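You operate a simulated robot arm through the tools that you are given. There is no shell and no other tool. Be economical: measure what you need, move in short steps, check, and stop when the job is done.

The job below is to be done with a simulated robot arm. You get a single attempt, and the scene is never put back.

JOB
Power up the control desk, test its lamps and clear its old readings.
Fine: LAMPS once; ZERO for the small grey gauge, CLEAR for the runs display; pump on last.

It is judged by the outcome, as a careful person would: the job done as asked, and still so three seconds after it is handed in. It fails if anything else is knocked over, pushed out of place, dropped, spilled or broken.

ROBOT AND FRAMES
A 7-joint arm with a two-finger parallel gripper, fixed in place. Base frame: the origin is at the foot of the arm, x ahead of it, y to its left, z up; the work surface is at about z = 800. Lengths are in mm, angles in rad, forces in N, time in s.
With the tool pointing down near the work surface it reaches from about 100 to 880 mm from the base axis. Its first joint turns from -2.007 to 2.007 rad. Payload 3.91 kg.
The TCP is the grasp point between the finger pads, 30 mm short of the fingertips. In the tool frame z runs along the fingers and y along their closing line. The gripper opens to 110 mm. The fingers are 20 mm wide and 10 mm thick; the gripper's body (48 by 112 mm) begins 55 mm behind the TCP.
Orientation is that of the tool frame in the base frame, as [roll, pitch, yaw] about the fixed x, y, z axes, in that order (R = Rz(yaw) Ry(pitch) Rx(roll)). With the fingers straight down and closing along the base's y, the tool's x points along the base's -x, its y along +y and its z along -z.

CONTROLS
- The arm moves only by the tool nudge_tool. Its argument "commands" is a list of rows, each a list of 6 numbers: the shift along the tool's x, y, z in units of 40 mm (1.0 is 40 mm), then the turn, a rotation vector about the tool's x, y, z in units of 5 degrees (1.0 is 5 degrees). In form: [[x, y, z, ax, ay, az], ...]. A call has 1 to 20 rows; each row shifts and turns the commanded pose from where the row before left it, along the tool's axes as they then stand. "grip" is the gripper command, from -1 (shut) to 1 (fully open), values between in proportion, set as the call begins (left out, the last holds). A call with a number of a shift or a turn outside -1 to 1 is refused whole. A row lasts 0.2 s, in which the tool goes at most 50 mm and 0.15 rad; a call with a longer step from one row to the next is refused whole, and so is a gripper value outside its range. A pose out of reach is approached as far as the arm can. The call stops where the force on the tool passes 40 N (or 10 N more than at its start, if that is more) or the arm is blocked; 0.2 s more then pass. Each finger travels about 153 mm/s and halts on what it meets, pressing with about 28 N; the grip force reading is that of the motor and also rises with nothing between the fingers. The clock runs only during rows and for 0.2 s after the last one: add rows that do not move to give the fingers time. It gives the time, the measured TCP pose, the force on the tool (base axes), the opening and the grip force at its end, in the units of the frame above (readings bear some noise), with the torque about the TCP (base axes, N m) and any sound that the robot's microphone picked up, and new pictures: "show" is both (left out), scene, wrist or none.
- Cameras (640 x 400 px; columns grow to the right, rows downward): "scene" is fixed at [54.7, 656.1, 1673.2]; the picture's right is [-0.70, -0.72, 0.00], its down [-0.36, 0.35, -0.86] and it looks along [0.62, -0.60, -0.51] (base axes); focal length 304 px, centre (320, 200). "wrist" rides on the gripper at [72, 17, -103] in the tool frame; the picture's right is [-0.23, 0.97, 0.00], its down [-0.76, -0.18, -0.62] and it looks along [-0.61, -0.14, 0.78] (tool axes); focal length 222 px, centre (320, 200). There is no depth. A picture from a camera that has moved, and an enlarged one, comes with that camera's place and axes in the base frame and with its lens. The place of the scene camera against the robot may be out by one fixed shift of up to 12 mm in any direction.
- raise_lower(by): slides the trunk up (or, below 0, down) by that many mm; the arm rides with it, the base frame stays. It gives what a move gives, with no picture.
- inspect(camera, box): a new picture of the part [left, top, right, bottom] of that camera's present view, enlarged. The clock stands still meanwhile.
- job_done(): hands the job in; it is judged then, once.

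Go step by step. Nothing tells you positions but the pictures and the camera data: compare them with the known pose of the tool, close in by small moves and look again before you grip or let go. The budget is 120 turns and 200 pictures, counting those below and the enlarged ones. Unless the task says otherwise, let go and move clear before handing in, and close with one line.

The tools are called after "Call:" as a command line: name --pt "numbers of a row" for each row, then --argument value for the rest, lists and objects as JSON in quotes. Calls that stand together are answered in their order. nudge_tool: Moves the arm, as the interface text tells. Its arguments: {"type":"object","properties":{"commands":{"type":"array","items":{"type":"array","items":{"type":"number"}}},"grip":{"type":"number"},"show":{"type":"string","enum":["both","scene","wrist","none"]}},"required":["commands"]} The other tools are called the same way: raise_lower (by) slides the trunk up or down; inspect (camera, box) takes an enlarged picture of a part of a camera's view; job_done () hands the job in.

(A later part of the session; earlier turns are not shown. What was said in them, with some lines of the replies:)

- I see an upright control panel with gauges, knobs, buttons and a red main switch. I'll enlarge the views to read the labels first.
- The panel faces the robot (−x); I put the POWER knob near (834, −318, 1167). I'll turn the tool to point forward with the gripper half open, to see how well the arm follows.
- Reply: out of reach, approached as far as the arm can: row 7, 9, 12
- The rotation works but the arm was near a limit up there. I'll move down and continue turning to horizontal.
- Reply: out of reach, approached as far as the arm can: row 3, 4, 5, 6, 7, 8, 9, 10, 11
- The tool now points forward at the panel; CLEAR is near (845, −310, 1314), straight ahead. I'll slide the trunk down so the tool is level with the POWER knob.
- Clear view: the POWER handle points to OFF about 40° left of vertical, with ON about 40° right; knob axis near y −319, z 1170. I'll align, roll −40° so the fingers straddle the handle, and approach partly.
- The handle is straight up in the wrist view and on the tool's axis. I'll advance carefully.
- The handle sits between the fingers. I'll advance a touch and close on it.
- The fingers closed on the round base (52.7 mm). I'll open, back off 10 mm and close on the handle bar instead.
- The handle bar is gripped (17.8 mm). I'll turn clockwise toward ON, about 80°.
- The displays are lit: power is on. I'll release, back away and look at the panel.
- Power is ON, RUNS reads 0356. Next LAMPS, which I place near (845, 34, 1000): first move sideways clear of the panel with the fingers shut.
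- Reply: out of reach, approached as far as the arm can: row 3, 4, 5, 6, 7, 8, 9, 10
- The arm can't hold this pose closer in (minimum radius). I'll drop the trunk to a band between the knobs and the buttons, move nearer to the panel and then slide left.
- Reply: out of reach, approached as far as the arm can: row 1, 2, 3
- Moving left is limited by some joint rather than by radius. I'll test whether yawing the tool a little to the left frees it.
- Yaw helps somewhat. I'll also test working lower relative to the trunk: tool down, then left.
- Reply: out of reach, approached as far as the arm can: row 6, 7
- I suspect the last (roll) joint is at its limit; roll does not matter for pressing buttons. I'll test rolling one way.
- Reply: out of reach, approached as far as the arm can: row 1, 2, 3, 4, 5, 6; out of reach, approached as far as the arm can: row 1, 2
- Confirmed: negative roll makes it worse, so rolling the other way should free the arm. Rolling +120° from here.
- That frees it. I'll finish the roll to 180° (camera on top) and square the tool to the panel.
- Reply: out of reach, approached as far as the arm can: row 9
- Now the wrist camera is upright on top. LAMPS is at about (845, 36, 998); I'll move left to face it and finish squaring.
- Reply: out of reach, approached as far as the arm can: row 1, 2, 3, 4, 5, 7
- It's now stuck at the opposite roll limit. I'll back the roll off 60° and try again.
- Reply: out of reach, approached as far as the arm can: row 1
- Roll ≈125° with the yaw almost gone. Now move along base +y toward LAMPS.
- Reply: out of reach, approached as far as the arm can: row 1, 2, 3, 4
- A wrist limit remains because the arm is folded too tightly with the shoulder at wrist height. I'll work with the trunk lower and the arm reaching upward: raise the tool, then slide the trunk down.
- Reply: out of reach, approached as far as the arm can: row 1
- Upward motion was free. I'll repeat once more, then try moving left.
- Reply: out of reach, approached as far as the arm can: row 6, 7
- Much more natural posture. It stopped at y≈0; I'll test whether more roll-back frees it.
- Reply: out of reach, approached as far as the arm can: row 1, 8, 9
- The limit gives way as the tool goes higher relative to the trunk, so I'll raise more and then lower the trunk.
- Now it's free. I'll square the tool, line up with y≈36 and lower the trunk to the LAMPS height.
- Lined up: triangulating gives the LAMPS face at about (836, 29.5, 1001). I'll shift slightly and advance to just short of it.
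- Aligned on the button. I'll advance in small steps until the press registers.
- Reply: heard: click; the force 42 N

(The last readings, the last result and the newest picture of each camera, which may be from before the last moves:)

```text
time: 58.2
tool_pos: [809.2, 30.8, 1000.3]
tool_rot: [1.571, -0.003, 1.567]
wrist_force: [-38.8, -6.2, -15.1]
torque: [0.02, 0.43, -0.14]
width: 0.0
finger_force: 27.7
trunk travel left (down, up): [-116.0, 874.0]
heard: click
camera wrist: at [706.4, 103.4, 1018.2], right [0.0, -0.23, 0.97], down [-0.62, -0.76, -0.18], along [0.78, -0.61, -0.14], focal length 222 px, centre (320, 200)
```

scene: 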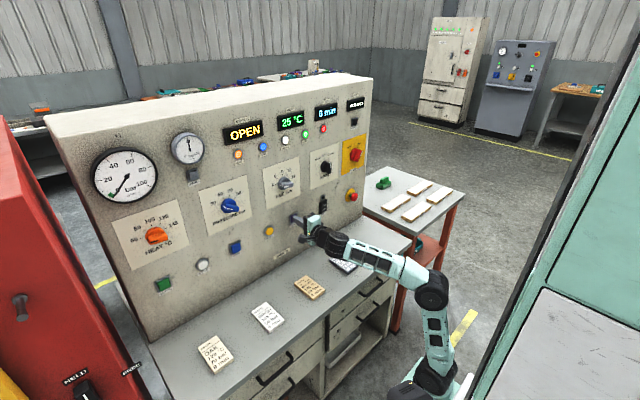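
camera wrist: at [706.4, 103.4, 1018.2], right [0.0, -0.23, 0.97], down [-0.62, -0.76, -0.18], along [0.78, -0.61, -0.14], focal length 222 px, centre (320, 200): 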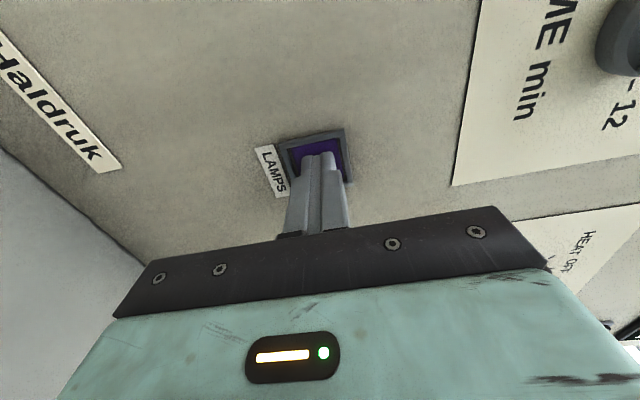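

LAMPS clicked and all indicator lamps lit. I'll back off and raise the trunk toward the ZERO button's height.

Call:
nudge_tool --pt "0 0 -0.7 0 0 0" --pt "0 0 -0.7 0 0 0" --pt "0 0 -0.6 0 0 0" --show "none"

Call:
raise_lower --by 302

Call:
nudge_tool --pt "0.9 0 0 0 0 0" --pt "0.9 0 0 0 0 0" --pt "0.9 0 0 0 0 0" --pt "0.9 0 0 0 0 0" --pt "0.9 0 0 0 0 0" --pt "0.9 0 0 0 0 0" --pt "0.9 0 0 0 0 0" --pt "0.9 0 0 0 0 0" --show "both"

```text
time: 59.0
tool_pos: [731.6, 28.6, 1001.1]
tool_rot: [1.571, -0.001, 1.569]
wrist_force: [0.0, 0.0, -0.5]
torque: [0.02, -0.01, -0.01]
width: 0.1
finger_force: 28.2
trunk travel left (down, up): [-116.0, 874.0]
```

```text
time: 62.1
tool_pos: [730.9, 29.7, 1304.0]
tool_rot: [1.571, 0.0, 1.57]
wrist_force: [0.2, -0.6, 0.1]
torque: [0.0, 0.04, -0.01]
width: 0.0
finger_force: 28.4
trunk travel left (down, up): [-418.0, 572.0]
```

```text
time: 63.9
tool_pos: [730.9, 315.1, 1303.8]
tool_rot: [1.572, -0.002, 1.566]
wrist_force: [-0.1, -0.6, 0.7]
torque: [0.01, -0.01, 0.08]
width: 0.1
finger_force: 28.4
trunk travel left (down, up): [-418.0, 572.0]
camera wrist: at [627.6, 388.0, 1321.3], right [0.0, -0.23, 0.97], down [-0.63, -0.76, -0.18], along [0.78, -0.61, -0.14], focal length 222 px, centre (320, 200)
```

scene: 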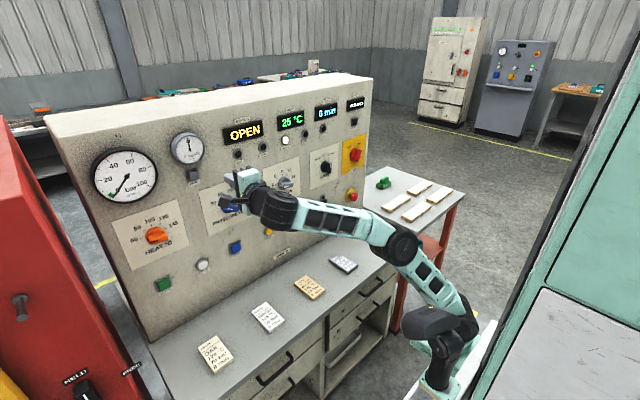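
wrist: 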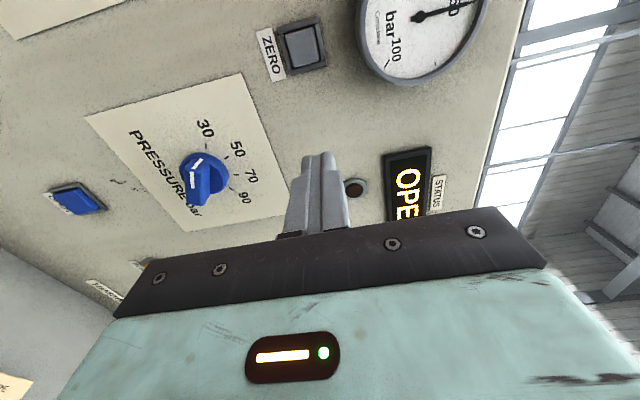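

ZERO is at about (838, 377, 1305). I'll move in line and approach.

Call:
nudge_tool --pt "0.8 0.04 0 0 0 0" --pt "0.75 0 0 0 0 0" --pt "0 0 0.7 0 0 0" --pt "0 0 0.7 0 0 0" --show "wrist"

```text
time: 64.9
tool_pos: [780.1, 340.2, 1273.3]
tool_rot: [1.571, 0.0, 1.57]
wrist_force: [-0.2, 0.2, 0.0]
torque: [-0.02, 0.01, 0.0]
width: 0.2
finger_force: 28.2
out of reach, approached as far as the arm can: row 1, 2, 3, 4
trunk travel left (down, up): [-418.0, 572.0]
camera wrist: at [676.5, 411.8, 1289.6], right [0.0, -0.23, 0.97], down [-0.62, -0.76, -0.18], along [0.78, -0.61, -0.14], focal length 222 px, centre (320, 200)
```

wrist: 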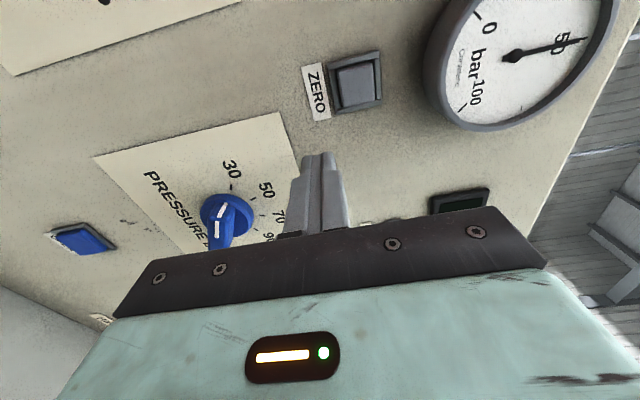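

At full stretch. I'll back off, raise the trunk so the arm reaches less upward, then bring the tool down and across.

Call:
nudge_tool --pt "0 0 -0.8 0 0 0" --pt "-0.3 -0.8 -0.5 0 0 0" --pt "-0.3 -0.9 0 0 0 0" --pt "0 -0.9 0 0 0 0" --pt "0 -0.9 0 0 0 0" --pt "0 -0.5 0 0 0 0" --show "none"

Call:
raise_lower --by 192

Call:
nudge_tool --pt "0.7 0 0 0 0 0" --pt "0.7 0 0 0 0 0" --show "wrist"

```text
time: 66.3
tool_pos: [726.5, 315.8, 1110.9]
tool_rot: [1.571, -0.004, 1.569]
wrist_force: [-0.3, 0.0, 0.5]
torque: [0.0, -0.01, 0.01]
width: 0.3
finger_force: 27.9
trunk travel left (down, up): [-418.0, 572.0]
```

```text
time: 68.4
tool_pos: [727.5, 315.9, 1303.7]
tool_rot: [1.571, -0.001, 1.57]
wrist_force: [0.2, -0.5, 0.5]
torque: [0.01, -0.01, 0.0]
width: 0.0
finger_force: 28.2
trunk travel left (down, up): [-610.0, 380.0]
```

```text
time: 69.0
tool_pos: [728.2, 370.2, 1303.6]
tool_rot: [1.571, 0.002, 1.569]
wrist_force: [0.1, 0.4, 0.1]
torque: [0.01, 0.03, 0.0]
width: 0.0
finger_force: 28.0
trunk travel left (down, up): [-610.0, 380.0]
camera wrist: at [624.1, 443.6, 1320.5], right [0.0, -0.23, 0.97], down [-0.62, -0.76, -0.18], along [0.78, -0.61, -0.14], focal length 222 px, centre (320, 200)
```

wrist: 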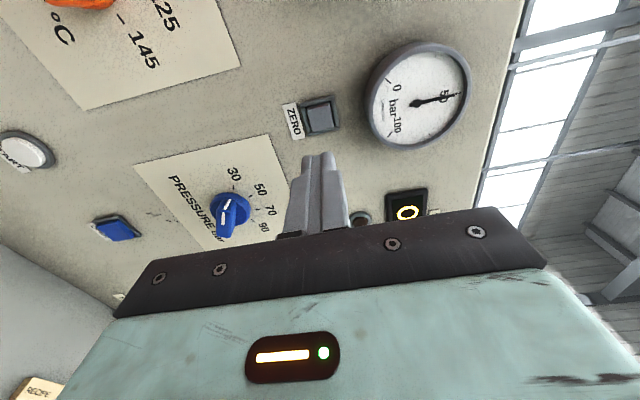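

In line now; ZERO confirmed at (840, 377, 1305.5). Shift 7 mm left, 2 mm up, and approach.

Call:
nudge_tool --pt "0.17 0.05 0.5 0 0 0" --pt "0 0 0.6 0 0 0" --pt "0 0 0.4 0 0 0" --show "wrist"

```text
time: 69.8
tool_pos: [787.4, 379.5, 1304.8]
tool_rot: [1.571, 0.001, 1.57]
wrist_force: [0.1, 0.6, -0.1]
torque: [0.01, 0.03, 0.02]
width: 0.0
finger_force: 28.0
trunk travel left (down, up): [-610.0, 380.0]
camera wrist: at [684.0, 452.2, 1322.5], right [0.0, -0.23, 0.97], down [-0.62, -0.76, -0.18], along [0.78, -0.61, -0.14], focal length 222 px, centre (320, 200)
```

wrist: 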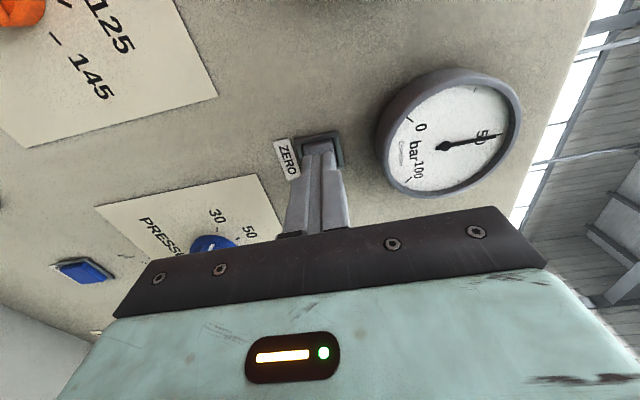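

Aligned. Press.

Call:
nudge_tool --pt "0 -0.02 0.3 0 0 0" --pt "0 0 0.15 0 0 0" --pt "0 0 0.1 0 0 0" --show "wrist"

```text
time: 70.6
tool_pos: [808.5, 379.3, 1304.8]
tool_rot: [1.573, 0.002, 1.571]
wrist_force: [-22.4, -7.4, -7.6]
torque: [0.04, 0.19, -0.23]
width: 0.2
finger_force: 28.2
trunk travel left (down, up): [-610.0, 380.0]
heard: click
camera wrist: at [703.6, 452.1, 1321.6], right [0.0, -0.23, 0.97], down [-0.62, -0.76, -0.18], along [0.78, -0.61, -0.14], focal length 222 px, centre (320, 200)
```

wrist: 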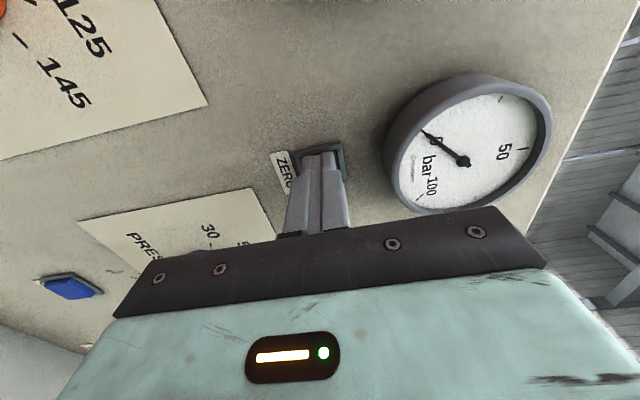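

Gauge dropped to 0. Back off and traverse right toward CLEAR (≈ y −310, z 1314).

Call:
nudge_tool --pt "0 0 -0.7 0 0 0" --pt "0 0 -0.8 0 0 0" --pt "0 0 -0.5 0 0 0" --pt "-1 0 0 0 0 0" --pt "-1 0 0 0 0 0" --pt "-1 0 0 0 0 0" --pt "-1 0 0 0 0 0" --pt "-1 0 0 0 0 0" --pt "-1 0 0 0 0 0" --pt "-1 0 0 0 0 0" --pt "-1 0 0 0 0 0" --pt "-1 0 0 0 0 0" --pt "-1 0 0 0 0 0" --pt "-1 0 0 0 0 0" --pt "-1 0 0 0 0 0" --pt "-1 0 0 0 0 0" --pt "-1 0 0 0 0 0" --show "wrist"

```text
time: 74.2
tool_pos: [727.8, -180.6, 1303.9]
tool_rot: [1.571, -0.001, 1.571]
wrist_force: [0.9, 0.9, 0.4]
torque: [0.01, -0.02, -0.03]
width: 0.0
finger_force: 28.5
trunk travel left (down, up): [-610.0, 380.0]
camera wrist: at [624.9, -108.1, 1321.8], right [0.0, -0.23, 0.97], down [-0.62, -0.76, -0.18], along [0.78, -0.61, -0.14], focal length 222 px, centre (320, 200)
```

wrist: 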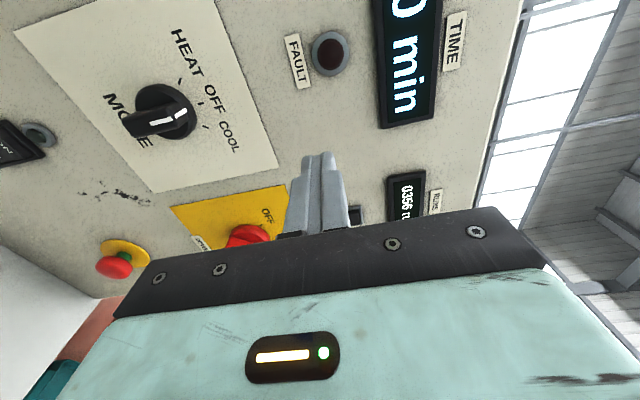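

Moving well. Continue right to be in front of CLEAR.

Call:
nudge_tool --pt "-0.9 0.2 0 0 0 0" --pt "-0.9 0 0 0 0 0" --pt "-0.9 0 0 0 0 0" --pt "-0.4 0 0 0 0 0" --show "wrist"

```text
time: 75.2
tool_pos: [728.1, -304.3, 1312.5]
tool_rot: [1.57, 0.001, 1.571]
wrist_force: [0.5, 1.2, 0.2]
torque: [-0.01, 0.03, -0.02]
width: 0.1
finger_force: 28.0
trunk travel left (down, up): [-610.0, 380.0]
camera wrist: at [624.3, -232.0, 1328.9], right [0.0, -0.23, 0.97], down [-0.62, -0.76, -0.18], along [0.78, -0.61, -0.14], focal length 222 px, centre (320, 200)
```

wrist: 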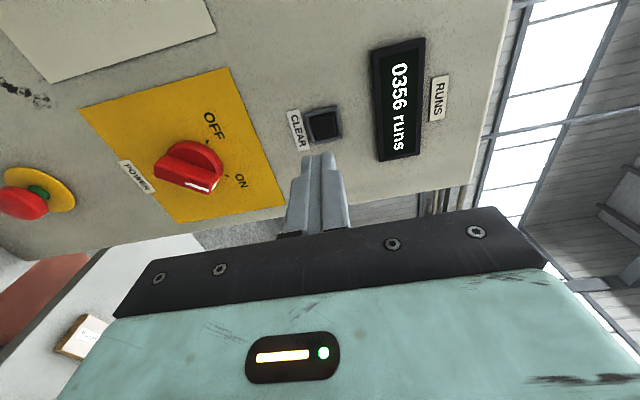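

CLEAR at (840, −308.5, 1313.5). Shift and approach.

Call:
nudge_tool --pt "-0.11 0.03 0.5 0 0 0" --pt "0 0 0.6 0 0 0" --pt "0 0 0.4 0 0 0" --show "wrist"

```text
time: 76.0
tool_pos: [789.3, -310.1, 1314.8]
tool_rot: [1.57, -0.002, 1.571]
wrist_force: [0.3, 0.1, 0.2]
torque: [-0.03, -0.01, 0.02]
width: 0.0
finger_force: 28.1
trunk travel left (down, up): [-610.0, 380.0]
camera wrist: at [686.0, -236.7, 1331.7], right [0.0, -0.23, 0.97], down [-0.62, -0.76, -0.18], along [0.78, -0.61, -0.14], focal length 222 px, centre (320, 200)
```

wrist: 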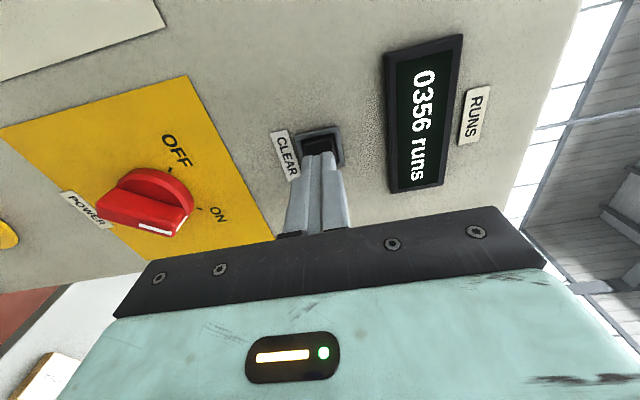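

Aligned. Press.

Call:
nudge_tool --pt "0 -0.02 0.3 0 0 0" --pt "0 0 0.13 0 0 0" --pt "0 0 0.1 0 0 0" --show "wrist"

```text
time: 76.8
tool_pos: [808.4, -309.5, 1312.5]
tool_rot: [1.574, 0.0, 1.568]
wrist_force: [-30.0, 6.5, -9.3]
torque: [-0.05, 0.27, 0.26]
width: 0.2
finger_force: 28.0
trunk travel left (down, up): [-610.0, 380.0]
heard: click
camera wrist: at [705.3, -236.6, 1330.5], right [0.0, -0.23, 0.97], down [-0.62, -0.76, -0.18], along [0.78, -0.61, -0.14], focal length 222 px, centre (320, 200)
```

wrist: 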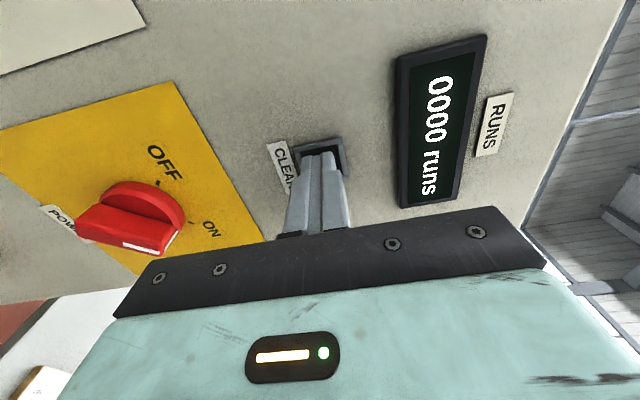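

RUNS reads 0000. Lastly the pump: the rocker's ON half is near (838, −128, 996). Retract, move left and lower the trunk.

Call:
nudge_tool --pt "0 0 -0.7 0 0 0" --pt "0 0 -0.8 0 0 0" --pt "0 0 -0.5 0 0 0" --pt "0.9 0 0 0 0 0" --pt "0.9 0 0 0 0 0" --pt "0.9 0 0 0 0 0" --pt "0.9 0 0 0 0 0" --pt "0.9 0 0 0 0 0" --show "none"

Call:
raise_lower --by -316

Call:
nudge_tool --pt "0 0 0 0 0 0" --show "both"

```text
time: 78.6
tool_pos: [729.8, -128.3, 1309.8]
tool_rot: [1.573, 0.001, 1.571]
wrist_force: [0.0, -0.3, -0.2]
torque: [0.02, -0.01, -0.02]
width: 0.0
finger_force: 27.9
trunk travel left (down, up): [-610.0, 380.0]
```

```text
time: 81.7
tool_pos: [730.6, -129.5, 995.8]
tool_rot: [1.57, 0.0, 1.569]
wrist_force: [0.0, -0.4, -0.2]
torque: [0.0, 0.02, 0.02]
width: 0.0
finger_force: 28.2
trunk travel left (down, up): [-294.0, 696.0]
```

```text
time: 82.1
tool_pos: [730.2, -129.4, 996.0]
tool_rot: [1.572, 0.0, 1.569]
wrist_force: [-0.5, 0.5, 0.4]
torque: [-0.03, -0.01, 0.0]
width: 0.1
finger_force: 27.9
trunk travel left (down, up): [-294.0, 696.0]
camera wrist: at [626.7, -56.7, 1011.9], right [0.0, -0.23, 0.97], down [-0.62, -0.76, -0.18], along [0.78, -0.61, -0.14], focal length 222 px, centre (320, 200)
```

scene: 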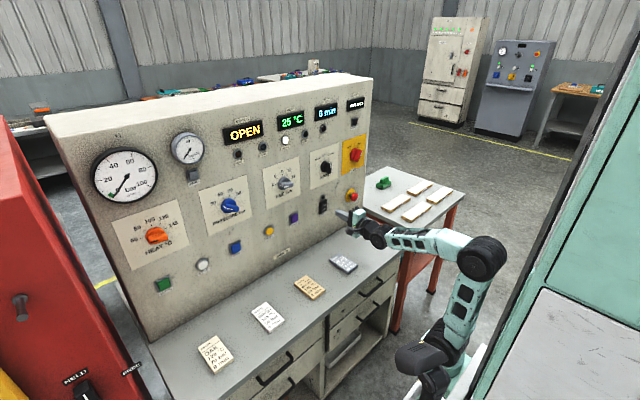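
wrist: 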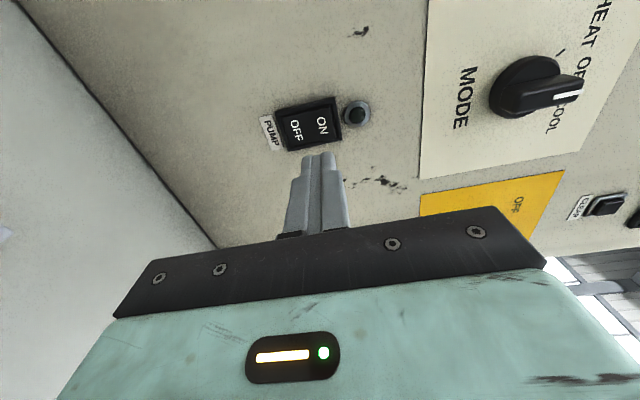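

Rocker centred near z 985; the ON half about (y −131, z 1001). Approach.

Call:
nudge_tool --pt "-0.05 0.14 0.5 0 0 0" --pt "0 0 0.6 0 0 0" --pt "0 0 0.3 0 0 0" --show "wrist"

```text
time: 82.9
tool_pos: [786.8, -131.9, 999.5]
tool_rot: [1.57, -0.002, 1.57]
wrist_force: [-1.1, 1.1, -0.4]
torque: [-0.03, 0.01, -0.04]
width: 0.1
finger_force: 28.2
trunk travel left (down, up): [-294.0, 696.0]
camera wrist: at [683.8, -58.5, 1017.4], right [0.0, -0.23, 0.97], down [-0.62, -0.76, -0.18], along [0.78, -0.61, -0.14], focal length 222 px, centre (320, 200)
```

wrist: 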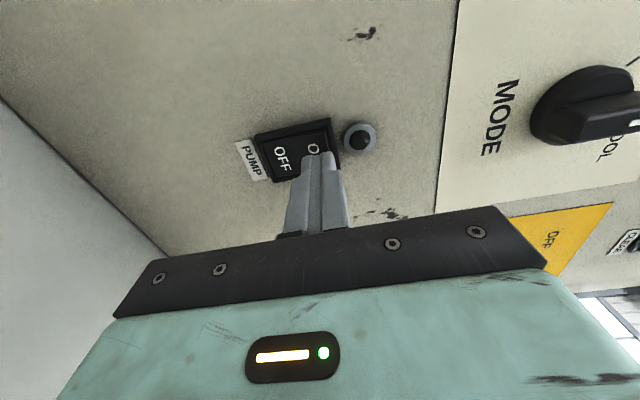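

Over the ON half. Press in small steps.

Call:
nudge_tool --pt "0 0 0.2 0 0 0" --pt "0 0 0.12 0 0 0" --pt "0 0 0.12 0 0 0" --pt "0 0 0.1 0 0 0" --show "wrist"

```text
time: 83.7
tool_pos: [799.7, -130.6, 1002.0]
tool_rot: [1.571, -0.003, 1.569]
wrist_force: [-28.3, 1.2, 1.2]
torque: [0.01, 0.21, 0.06]
width: 0.0
finger_force: 27.9
trunk travel left (down, up): [-294.0, 696.0]
heard: click
stopped in row 4: the force on the tool passed its limit at 51 N (the readings are from after the stop); the commanded pose is now the measured one
camera wrist: at [696.5, -58.5, 1018.5], right [0.0, -0.23, 0.97], down [-0.62, -0.76, -0.18], along [0.78, -0.61, -0.14], focal length 222 px, centre (320, 200)
```

wrist: 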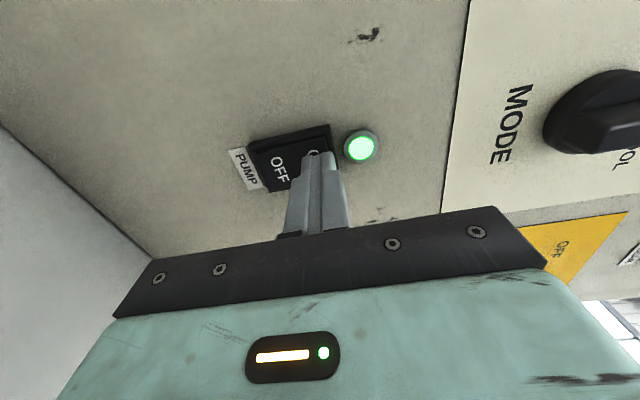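

The pump clicked and its lamp is green. I'll back well clear and check all the readings.

Call:
nudge_tool --pt "0 0 -0.7 0 0 0" --pt "0 0 -0.8 0 0 0" --pt "0 0 -0.5 0 0 0" --pt "0 0 0 0 0 0" --show "wrist"

Call:
inspect --camera "scene" --box '[90, 80, 380, 260]'

Call:
inspect --camera "scene" --box '[270, 80, 390, 220]'

```text
time: 84.7
tool_pos: [721.2, -132.1, 1001.0]
tool_rot: [1.575, -0.002, 1.569]
wrist_force: [0.2, 0.4, 0.8]
torque: [0.02, -0.01, -0.01]
width: 0.0
finger_force: 28.4
trunk travel left (down, up): [-294.0, 696.0]
camera wrist: at [617.5, -58.0, 1018.6], right [0.0, -0.23, 0.97], down [-0.62, -0.76, -0.18], along [0.78, -0.61, -0.14], focal length 222 px, centre (320, 200)
```

wrist: 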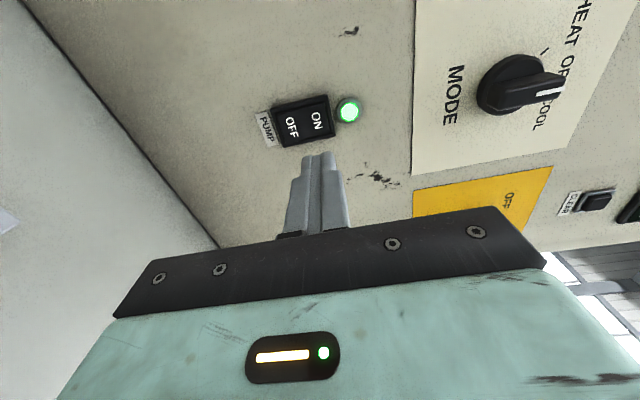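

```text
2.21 times, centred on (235, 170) of scene
camera zoom: at [54.7, 656.1, 1673.2], right [-0.7, -0.72, 0.0], down [-0.36, 0.35, -0.86], along [0.62, -0.6, -0.51], focal length 672 px, centre (508, 266)
```

zoom: 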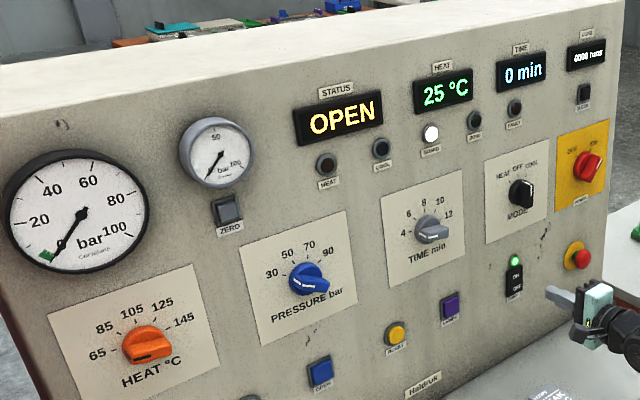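

```text
2.86 times, centred on (330, 150) of scene
camera zoom: at [54.7, 656.1, 1673.2], right [-0.7, -0.72, 0.0], down [-0.36, 0.35, -0.86], along [0.62, -0.6, -0.51], focal length 870 px, centre (291, 343)
```

zoom: 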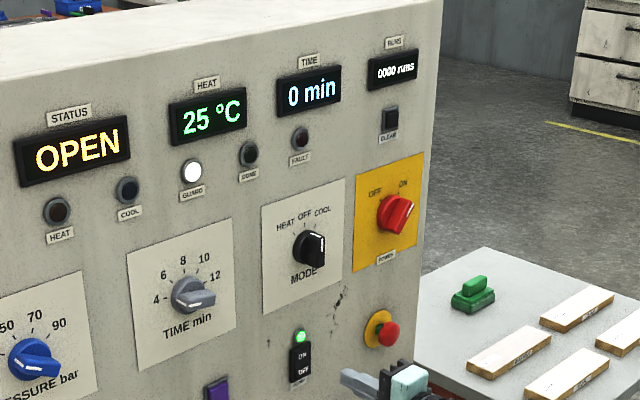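

Power is on, the lamps have been tested, the gauge is at 0, RUNS reads 0000, the pump is on, and nothing else has been disturbed. Handing in.

Call:
job_done

```text
The job is handed in.
```

The control desk is powered up and I pressed LAMPS once, which lit the indicator lamps. ZERO took the small grey gauge to 0, CLEAR took the runs display to 0000, and the pump went on last with its green light showing.
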